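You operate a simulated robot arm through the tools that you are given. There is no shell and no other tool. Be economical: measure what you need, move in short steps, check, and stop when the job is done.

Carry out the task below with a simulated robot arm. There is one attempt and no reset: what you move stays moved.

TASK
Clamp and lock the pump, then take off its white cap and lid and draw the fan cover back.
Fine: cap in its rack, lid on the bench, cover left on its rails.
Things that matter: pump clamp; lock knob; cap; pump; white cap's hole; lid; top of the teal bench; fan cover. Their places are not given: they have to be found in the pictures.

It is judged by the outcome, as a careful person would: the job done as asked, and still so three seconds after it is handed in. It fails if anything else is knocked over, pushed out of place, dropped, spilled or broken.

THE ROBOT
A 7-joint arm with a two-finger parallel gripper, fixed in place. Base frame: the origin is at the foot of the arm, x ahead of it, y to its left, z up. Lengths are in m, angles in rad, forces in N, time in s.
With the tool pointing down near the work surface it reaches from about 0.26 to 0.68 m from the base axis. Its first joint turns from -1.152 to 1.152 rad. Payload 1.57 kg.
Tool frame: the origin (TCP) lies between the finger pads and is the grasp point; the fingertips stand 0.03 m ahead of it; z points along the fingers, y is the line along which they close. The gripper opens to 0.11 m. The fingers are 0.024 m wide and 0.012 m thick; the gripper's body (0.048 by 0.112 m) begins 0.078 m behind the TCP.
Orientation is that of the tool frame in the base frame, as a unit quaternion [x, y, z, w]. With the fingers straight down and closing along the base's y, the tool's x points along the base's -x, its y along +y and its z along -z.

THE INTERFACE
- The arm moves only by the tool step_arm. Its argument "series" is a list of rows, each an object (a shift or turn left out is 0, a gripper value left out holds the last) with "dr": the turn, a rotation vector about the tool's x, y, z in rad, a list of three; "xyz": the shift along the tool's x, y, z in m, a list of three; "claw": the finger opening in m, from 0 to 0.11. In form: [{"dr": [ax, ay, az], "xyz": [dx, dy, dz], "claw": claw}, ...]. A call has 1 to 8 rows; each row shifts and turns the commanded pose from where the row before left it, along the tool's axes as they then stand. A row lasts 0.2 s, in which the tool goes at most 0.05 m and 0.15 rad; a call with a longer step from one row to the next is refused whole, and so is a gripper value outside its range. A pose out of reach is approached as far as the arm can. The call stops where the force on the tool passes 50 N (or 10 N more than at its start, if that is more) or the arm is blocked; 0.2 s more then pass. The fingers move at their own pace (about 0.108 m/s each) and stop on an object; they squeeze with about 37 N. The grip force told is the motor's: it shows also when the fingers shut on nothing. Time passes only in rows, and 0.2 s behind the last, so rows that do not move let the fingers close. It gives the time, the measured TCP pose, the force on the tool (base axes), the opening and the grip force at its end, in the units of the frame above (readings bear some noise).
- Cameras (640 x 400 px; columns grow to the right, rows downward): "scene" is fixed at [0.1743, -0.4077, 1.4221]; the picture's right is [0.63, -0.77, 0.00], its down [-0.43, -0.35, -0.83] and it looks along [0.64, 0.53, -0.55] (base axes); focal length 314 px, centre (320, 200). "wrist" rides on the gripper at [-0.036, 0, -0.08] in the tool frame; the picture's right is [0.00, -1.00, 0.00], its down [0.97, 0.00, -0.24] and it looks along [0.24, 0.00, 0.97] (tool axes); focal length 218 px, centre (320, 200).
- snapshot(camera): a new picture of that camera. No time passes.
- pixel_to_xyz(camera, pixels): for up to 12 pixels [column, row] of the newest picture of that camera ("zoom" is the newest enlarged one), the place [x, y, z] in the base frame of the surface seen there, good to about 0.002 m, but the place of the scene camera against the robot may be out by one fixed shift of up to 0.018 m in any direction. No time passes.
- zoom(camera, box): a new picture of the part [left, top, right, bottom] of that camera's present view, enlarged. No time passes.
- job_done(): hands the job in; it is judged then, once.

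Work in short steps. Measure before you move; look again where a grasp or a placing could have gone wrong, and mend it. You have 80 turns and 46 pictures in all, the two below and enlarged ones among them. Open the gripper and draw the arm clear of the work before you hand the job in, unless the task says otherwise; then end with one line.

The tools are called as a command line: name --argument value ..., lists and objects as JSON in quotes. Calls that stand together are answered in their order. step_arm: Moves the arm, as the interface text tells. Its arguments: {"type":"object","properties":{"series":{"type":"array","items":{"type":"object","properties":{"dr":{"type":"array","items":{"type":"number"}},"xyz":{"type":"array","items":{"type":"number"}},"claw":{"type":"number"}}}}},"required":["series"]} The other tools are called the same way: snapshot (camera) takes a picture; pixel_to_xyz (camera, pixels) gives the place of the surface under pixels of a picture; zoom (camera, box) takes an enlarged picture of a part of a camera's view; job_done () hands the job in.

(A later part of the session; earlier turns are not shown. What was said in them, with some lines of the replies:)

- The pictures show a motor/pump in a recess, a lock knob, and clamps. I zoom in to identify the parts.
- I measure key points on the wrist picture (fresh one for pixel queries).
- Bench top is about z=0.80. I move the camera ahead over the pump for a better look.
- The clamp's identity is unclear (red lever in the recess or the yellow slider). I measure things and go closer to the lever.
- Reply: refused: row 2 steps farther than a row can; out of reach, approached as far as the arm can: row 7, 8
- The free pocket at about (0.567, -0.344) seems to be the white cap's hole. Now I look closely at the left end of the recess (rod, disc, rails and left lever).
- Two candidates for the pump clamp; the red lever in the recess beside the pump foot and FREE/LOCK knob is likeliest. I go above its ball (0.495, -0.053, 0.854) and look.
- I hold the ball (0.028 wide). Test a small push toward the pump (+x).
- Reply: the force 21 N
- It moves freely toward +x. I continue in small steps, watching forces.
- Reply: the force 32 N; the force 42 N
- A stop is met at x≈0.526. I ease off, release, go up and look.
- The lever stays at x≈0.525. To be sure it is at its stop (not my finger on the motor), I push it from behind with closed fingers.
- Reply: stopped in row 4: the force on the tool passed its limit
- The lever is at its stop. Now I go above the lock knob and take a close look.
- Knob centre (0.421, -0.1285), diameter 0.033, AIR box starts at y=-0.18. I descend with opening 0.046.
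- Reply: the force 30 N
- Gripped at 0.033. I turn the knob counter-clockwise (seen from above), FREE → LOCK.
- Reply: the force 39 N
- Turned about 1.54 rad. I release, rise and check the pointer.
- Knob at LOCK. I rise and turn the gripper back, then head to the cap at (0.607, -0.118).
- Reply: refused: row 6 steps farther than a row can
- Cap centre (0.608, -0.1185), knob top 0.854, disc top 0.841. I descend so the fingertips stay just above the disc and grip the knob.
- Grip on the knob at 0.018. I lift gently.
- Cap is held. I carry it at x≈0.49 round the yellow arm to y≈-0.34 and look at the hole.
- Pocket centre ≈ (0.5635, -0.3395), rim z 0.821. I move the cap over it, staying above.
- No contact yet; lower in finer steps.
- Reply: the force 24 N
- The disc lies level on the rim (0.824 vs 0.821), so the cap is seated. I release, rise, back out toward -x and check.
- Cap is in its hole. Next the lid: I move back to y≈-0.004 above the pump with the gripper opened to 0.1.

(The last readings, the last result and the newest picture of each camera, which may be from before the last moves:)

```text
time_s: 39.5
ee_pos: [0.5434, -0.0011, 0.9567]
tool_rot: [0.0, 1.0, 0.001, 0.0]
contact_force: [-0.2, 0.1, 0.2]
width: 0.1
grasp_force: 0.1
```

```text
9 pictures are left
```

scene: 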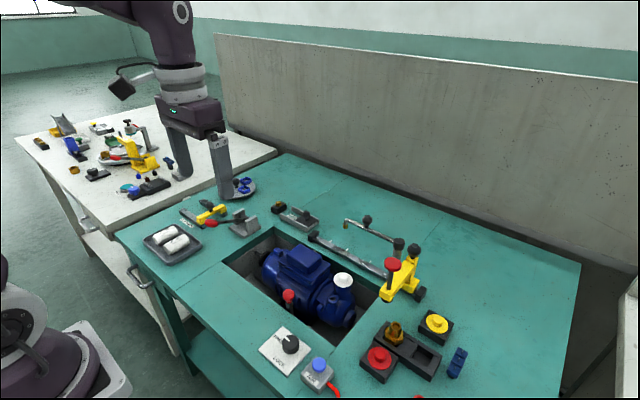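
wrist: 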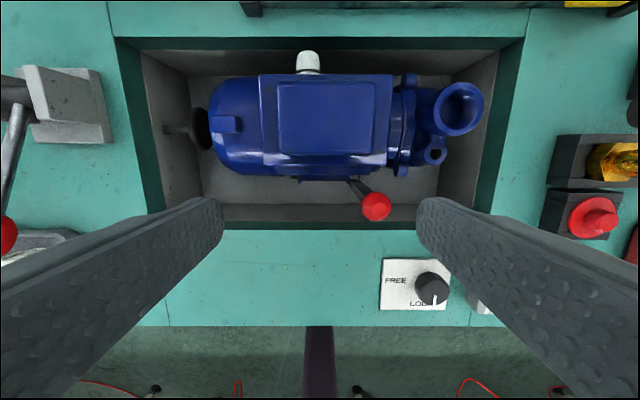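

pixel_to_xyz --camera "wrist" --pixels '[[282, 118], [374, 118], [328, 88], [328, 150], [328, 118], [268, 118], [384, 118], [328, 157], [227, 124], [235, 118], [212, 124], [375, 200]]'

pixel_to_xyz --camera "wrist" --pixels '[[240, 235], [240, 318], [260, 280], [300, 235], [300, 318], [380, 280], [326, 157], [326, 170], [219, 124], [219, 132], [219, 115], [240, 124]]'

zoom --camera "wrist" --box '[180, 50, 420, 200]'

```text
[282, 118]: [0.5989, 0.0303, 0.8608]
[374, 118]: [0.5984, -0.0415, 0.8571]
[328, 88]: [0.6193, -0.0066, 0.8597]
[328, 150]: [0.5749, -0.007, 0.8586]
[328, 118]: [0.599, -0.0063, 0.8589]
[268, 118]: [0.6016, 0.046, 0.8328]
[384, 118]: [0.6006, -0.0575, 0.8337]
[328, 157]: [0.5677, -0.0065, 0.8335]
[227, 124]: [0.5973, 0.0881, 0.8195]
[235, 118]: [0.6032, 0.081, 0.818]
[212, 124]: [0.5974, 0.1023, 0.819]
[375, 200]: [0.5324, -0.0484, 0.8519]
```

```text
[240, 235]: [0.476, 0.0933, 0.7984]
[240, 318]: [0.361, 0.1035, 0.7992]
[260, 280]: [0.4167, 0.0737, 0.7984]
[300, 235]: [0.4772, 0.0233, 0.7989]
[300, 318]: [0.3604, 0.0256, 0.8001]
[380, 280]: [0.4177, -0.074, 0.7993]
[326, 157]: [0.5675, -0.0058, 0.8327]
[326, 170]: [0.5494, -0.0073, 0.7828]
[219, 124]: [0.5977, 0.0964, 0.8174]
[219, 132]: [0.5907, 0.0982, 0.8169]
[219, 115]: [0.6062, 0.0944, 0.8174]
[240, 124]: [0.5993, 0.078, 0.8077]
```

```text
2.67 times, centred on (300, 125) of wrist
```

zoom: 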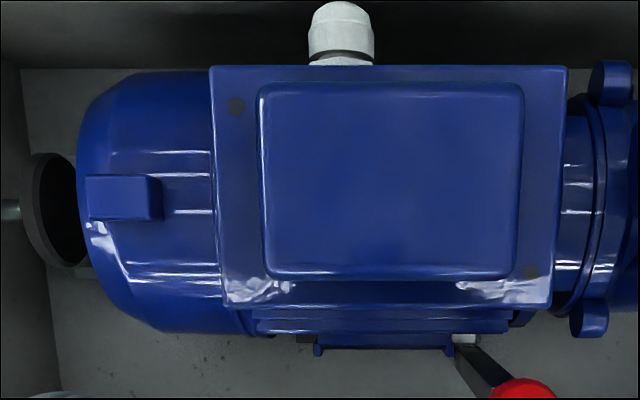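

The lid is a plate (z 0.833) with a raised dome (y 0.033…-0.046, top 0.859), centre (0.5985, -0.006). I descend and grip the dome along y.

step_arm --series '[{"xyz": [-0.03, -0.003, 0.01]}, {"xyz": [-0.025, -0.002, 0.02]}, {"xyz": [0, 0, 0.03]}, {"xyz": [0, 0, 0.024]}, {}]'

step_arm --series '[{"xyz": [0, 0, 0.005]}, {"claw": 0.0}, {}, {}]'

```text
time_s: 40.7
ee_pos: [0.5969, -0.0073, 0.8742]
tool_rot: [0.0, 1.0, 0.001, 0.0]
contact_force: [-0.9, -0.2, -0.2]
width: 0.0999
grasp_force: 0.1
```

```text
time_s: 41.7
ee_pos: [0.5983, -0.0117, 0.8694]
tool_rot: [0.0, 1.0, -0.002, 0.0]
contact_force: [-0.8, 0.1, -0.2]
width: 0.0769
grasp_force: 36.5
```

Gripped at 0.077. I lift slowly.

step_arm --series '[{"xyz": [0, 0, -0.004]}, {"xyz": [0, 0, -0.006]}, {"xyz": [0, 0, -0.01]}]'

```text
time_s: 42.5
ee_pos: [0.6003, -0.0092, 0.889]
tool_rot: [-0.001, 1.0, 0.001, 0.001]
contact_force: [-0.4, -0.3, -0.3]
width: 0.0769
grasp_force: 36.5
```

step_arm --series '[{"xyz": [0, 0, -0.03]}, {"xyz": [0, 0.0, -0.03]}]'

zoom --camera "scene" --box '[230, 190, 390, 310]'

```text
time_s: 43.1
ee_pos: [0.6003, -0.0122, 0.9481]
tool_rot: [0.0, 1.0, 0.001, 0.0]
contact_force: [0.0, 0.5, -1.2]
width: 0.077
grasp_force: 37.2
```

```text
3.33 times, centred on (310, 250) of scene
```

zoom: 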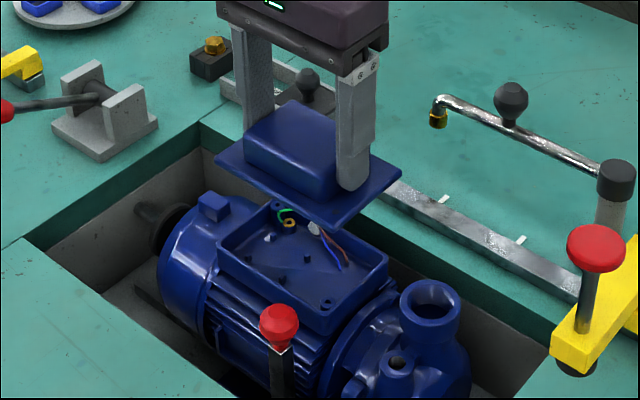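

The lid is off cleanly. I carry it to the free front strip at (0.42, 0.07).

step_arm --series '[{"xyz": [0.04, 0.02, 0]}, {"xyz": [0.045, 0.02, 0]}, {"xyz": [0.045, 0.02, 0]}, {"xyz": [0.045, 0.02, 0]}, {"xyz": [0.005, 0, 0.04]}, {"xyz": [0, 0, 0.04]}, {"xyz": [0, 0, 0.012]}]'

```text
time_s: 44.7
ee_pos: [0.4191, 0.0705, 0.8559]
tool_rot: [-0.001, 1.0, 0.0, 0.0]
contact_force: [0.2, 0.3, -0.4]
width: 0.0771
grasp_force: 36.7
```

step_arm --series '[{"xyz": [0, 0, 0.006]}, {"xyz": [0, 0, 0.003]}, {"xyz": [0, 0, 0.003]}]'

```text
time_s: 45.5
ee_pos: [0.42, 0.0693, 0.8459]
tool_rot: [0.0, 1.0, 0.001, 0.0]
contact_force: [0.5, 0.8, -0.5]
width: 0.0768
grasp_force: 37.0
```

step_arm --series '[{"xyz": [0, 0, 0.002]}, {"xyz": [0, 0, 0.002]}]'

step_arm --series '[{"xyz": [0, 0, 0.002]}]'

```text
time_s: 46.1
ee_pos: [0.4213, 0.0704, 0.841]
tool_rot: [0.0, 1.0, 0.001, 0.002]
contact_force: [-3.3, -1.4, 27.4]
width: 0.0772
grasp_force: 37.0
```

```text
time_s: 46.5
ee_pos: [0.4213, 0.0704, 0.8393]
tool_rot: [0.0, 1.0, 0.001, 0.001]
contact_force: [-2.9, -3.8, 27.5]
width: 0.0771
grasp_force: 37.7
```

Lid is on the bench. I release and rise.

step_arm --series '[{"xyz": [0, 0, -0.003]}, {"claw": 0.1}, {}, {"xyz": [0, 0, -0.04]}, {"xyz": [0, 0, -0.045]}, {"xyz": [-0.04, 0.01, 0]}, {"xyz": [-0.045, 0.01, 0]}, {"xyz": [-0.04, 0.005, 0], "claw": 0.06}]'

snapshot --camera "wrist"

```text
time_s: 48.3
ee_pos: [0.5474, 0.0933, 0.926]
tool_rot: [0.0, 1.0, 0.0, 0.001]
contact_force: [0.1, -0.6, 0.5]
width: 0.06
grasp_force: 0.0
```

```text
6 pictures are left
```

wrist: 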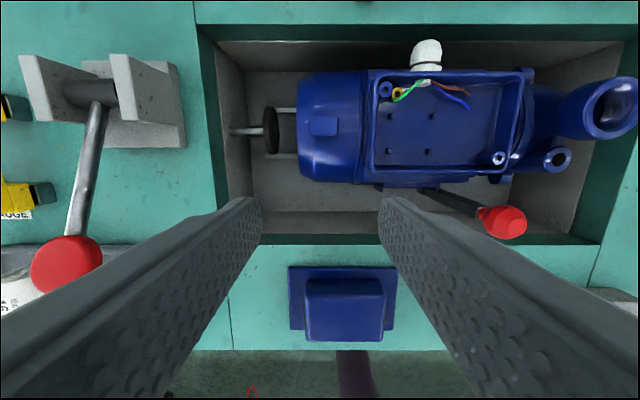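

Lid rests on the bench. I measure the cover's lug (≈(324,126)) and its surroundings.

pixel_to_xyz --camera "wrist" --pixels '[[313, 126], [335, 126], [324, 119], [324, 132], [304, 126], [345, 126], [360, 126], [366, 126], [373, 126], [269, 130], [280, 110], [301, 150]]'

```text
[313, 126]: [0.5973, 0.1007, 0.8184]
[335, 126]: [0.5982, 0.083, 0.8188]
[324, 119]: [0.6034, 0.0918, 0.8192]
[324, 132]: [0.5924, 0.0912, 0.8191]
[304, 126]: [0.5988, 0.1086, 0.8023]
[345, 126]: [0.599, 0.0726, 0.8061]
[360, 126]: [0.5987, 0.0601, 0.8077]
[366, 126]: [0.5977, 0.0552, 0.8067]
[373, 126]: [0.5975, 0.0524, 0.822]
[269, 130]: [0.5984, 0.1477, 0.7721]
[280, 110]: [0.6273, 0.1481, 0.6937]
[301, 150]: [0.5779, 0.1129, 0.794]
```

Lug centre (0.598, 0.092), top 0.819, cover surface 0.806; box edge at y=0.053. I descend with opening 0.036.

step_arm --series '[{"xyz": [-0.03, -0.001, 0], "claw": 0.036}, {"xyz": [-0.021, 0, 0.02]}, {"xyz": [0, 0, 0.035]}, {"xyz": [0, 0, 0.02]}, {}]'

step_arm --series '[{}]'

```text
time_s: 49.5
ee_pos: [0.596, 0.0928, 0.8518]
tool_rot: [0.0, 1.0, 0.0, 0.001]
contact_force: [0.0, -0.1, -0.5]
width: 0.0361
grasp_force: 0.0
```

```text
time_s: 49.9
ee_pos: [0.5955, 0.0926, 0.8527]
tool_rot: [0.0, 1.0, 0.0, 0.001]
contact_force: [-0.5, -1.4, 0.2]
width: 0.0362
grasp_force: 0.1
```

step_arm --series '[{"xyz": [-0.002, -0.001, 0.007]}, {"xyz": [0, 0, 0.005]}, {"claw": 0.0}, {}, {}]'

```text
time_s: 51.1
ee_pos: [0.5993, 0.0928, 0.8411]
tool_rot: [-0.001, 1.0, 0.001, 0.0]
contact_force: [0.0, -0.1, 0.5]
width: 0.0235
grasp_force: 35.3
```

Lug gripped (0.0235). I draw it back along +y in small steps.

step_arm --series '[{"xyz": [0, 0.004, 0]}, {"xyz": [0, 0.005, 0]}, {"xyz": [0, 0.005, 0]}]'

```text
time_s: 51.9
ee_pos: [0.5992, 0.1081, 0.8415]
tool_rot: [0.001, 1.0, 0.0, 0.0]
contact_force: [-0.1, -0.7, 0.2]
width: 0.0233
grasp_force: 35.8
```

step_arm --series '[{"xyz": [0, 0.005, 0]}, {"xyz": [0, 0.005, 0]}, {"xyz": [0, 0.003, 0]}]'

snapshot --camera "wrist"

```text
time_s: 52.7
ee_pos: [0.5984, 0.12, 0.8408]
tool_rot: [0.0, 1.0, 0.001, -0.001]
contact_force: [-0.2, -4.4, 0.0]
width: 0.0232
grasp_force: 35.5
```

```text
5 pictures are left
```

wrist: 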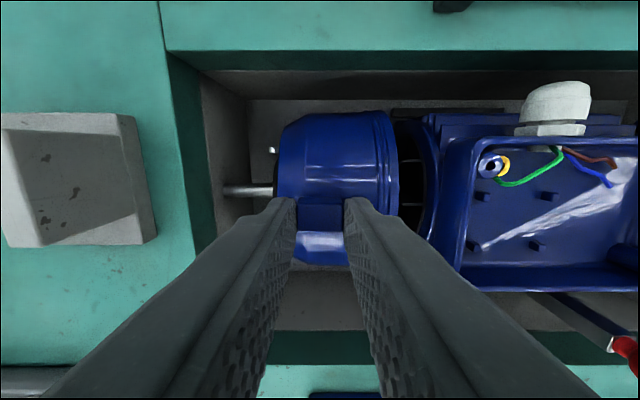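

Cover is drawn ~27 mm; slight resistance appears. I nudge a bit more to feel for a stop.

step_arm --series '[{"xyz": [0, 0.003, 0]}, {}]'

```text
time_s: 53.3
ee_pos: [0.599, 0.1209, 0.8402]
tool_rot: [0.0, 1.0, -0.001, 0.0]
contact_force: [-4.8, -10.6, 7.0]
width: 0.0233
grasp_force: 35.5
```

A stop is met, so the cover is fully back against the buffer. I relax, release, and rise clear.

step_arm --series '[{"xyz": [0, -0.003, 0]}, {"claw": 0.036}, {}, {"xyz": [0, 0, -0.03]}, {"xyz": [0, 0, -0.045]}, {"xyz": [0.03, -0.01, -0.035]}, {"xyz": [0.035, -0.01, -0.03]}]'

snapshot --camera "wrist"

snapshot --camera "scene"

```text
time_s: 54.9
ee_pos: [0.5305, 0.0987, 0.983]
tool_rot: [0.0, 1.0, 0.001, 0.0]
contact_force: [0.2, -0.1, 0.4]
width: 0.0361
grasp_force: 0.0
```

```text
4 pictures are left
```

wrist: 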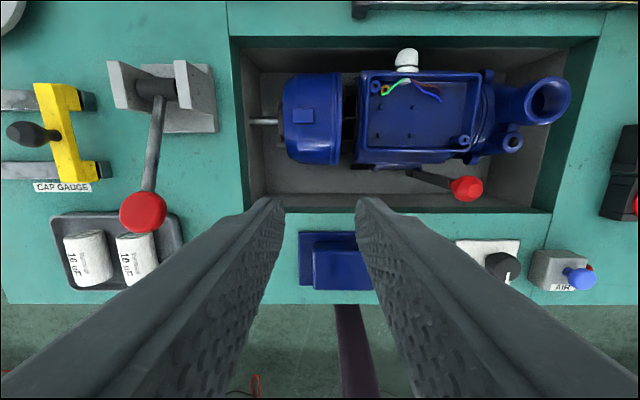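

```text
3 pictures are left
```

scene: 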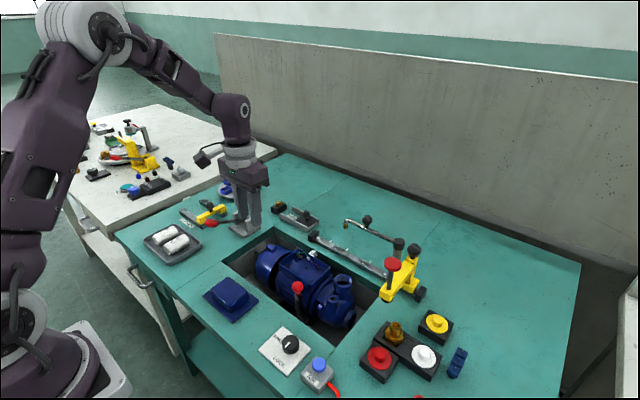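

pixel_to_xyz --camera "wrist" --pixels '[[467, 187], [303, 115], [290, 150], [340, 265]]'

zoom --camera "wrist" --box '[240, 50, 400, 190]'

step_arm --series '[{"xyz": [0.03, 0, -0.035]}, {"xyz": [0.03, 0, -0.035]}, {"xyz": [0.03, 0, -0.035]}]'

```text
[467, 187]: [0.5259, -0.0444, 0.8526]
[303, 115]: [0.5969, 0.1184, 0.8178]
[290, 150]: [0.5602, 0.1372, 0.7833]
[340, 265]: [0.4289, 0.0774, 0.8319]
```

```text
2.86 times, centred on (320, 120) of wrist
```

zoom: 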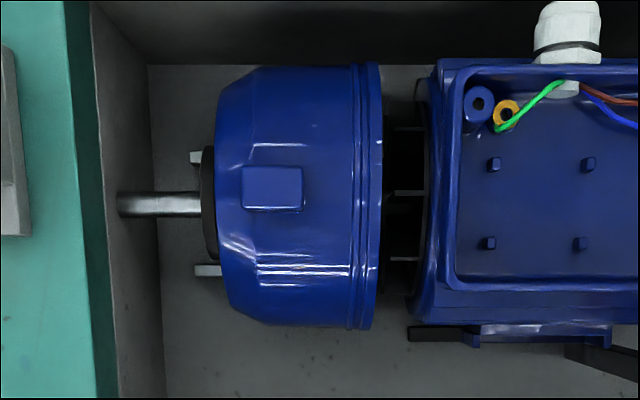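

```text
time_s: 55.7
ee_pos: [0.4424, 0.094, 1.0842]
tool_rot: [0.001, 1.0, 0.0, -0.001]
contact_force: [-0.2, 0.0, 0.6]
width: 0.036
grasp_force: 0.0
```

The cover is on its rails against the buffer, the lever is clamped, and the knob is at LOCK. The cap is in the rack, the lid is flat on the bench, and the arm is clear, so I hand in.

job_done

```text
The job is handed in.
```

I clamped the pump, turned the lock knob to LOCK, put the white cap in the rack's empty hole, laid the lid on the bench, and drew the fan cover back to its stop on the rails. Nothing was labelled as the pump clamp or the white cap's hole. I took the red lever beside the pump as the clamp and the only empty rack hole as the cap's.
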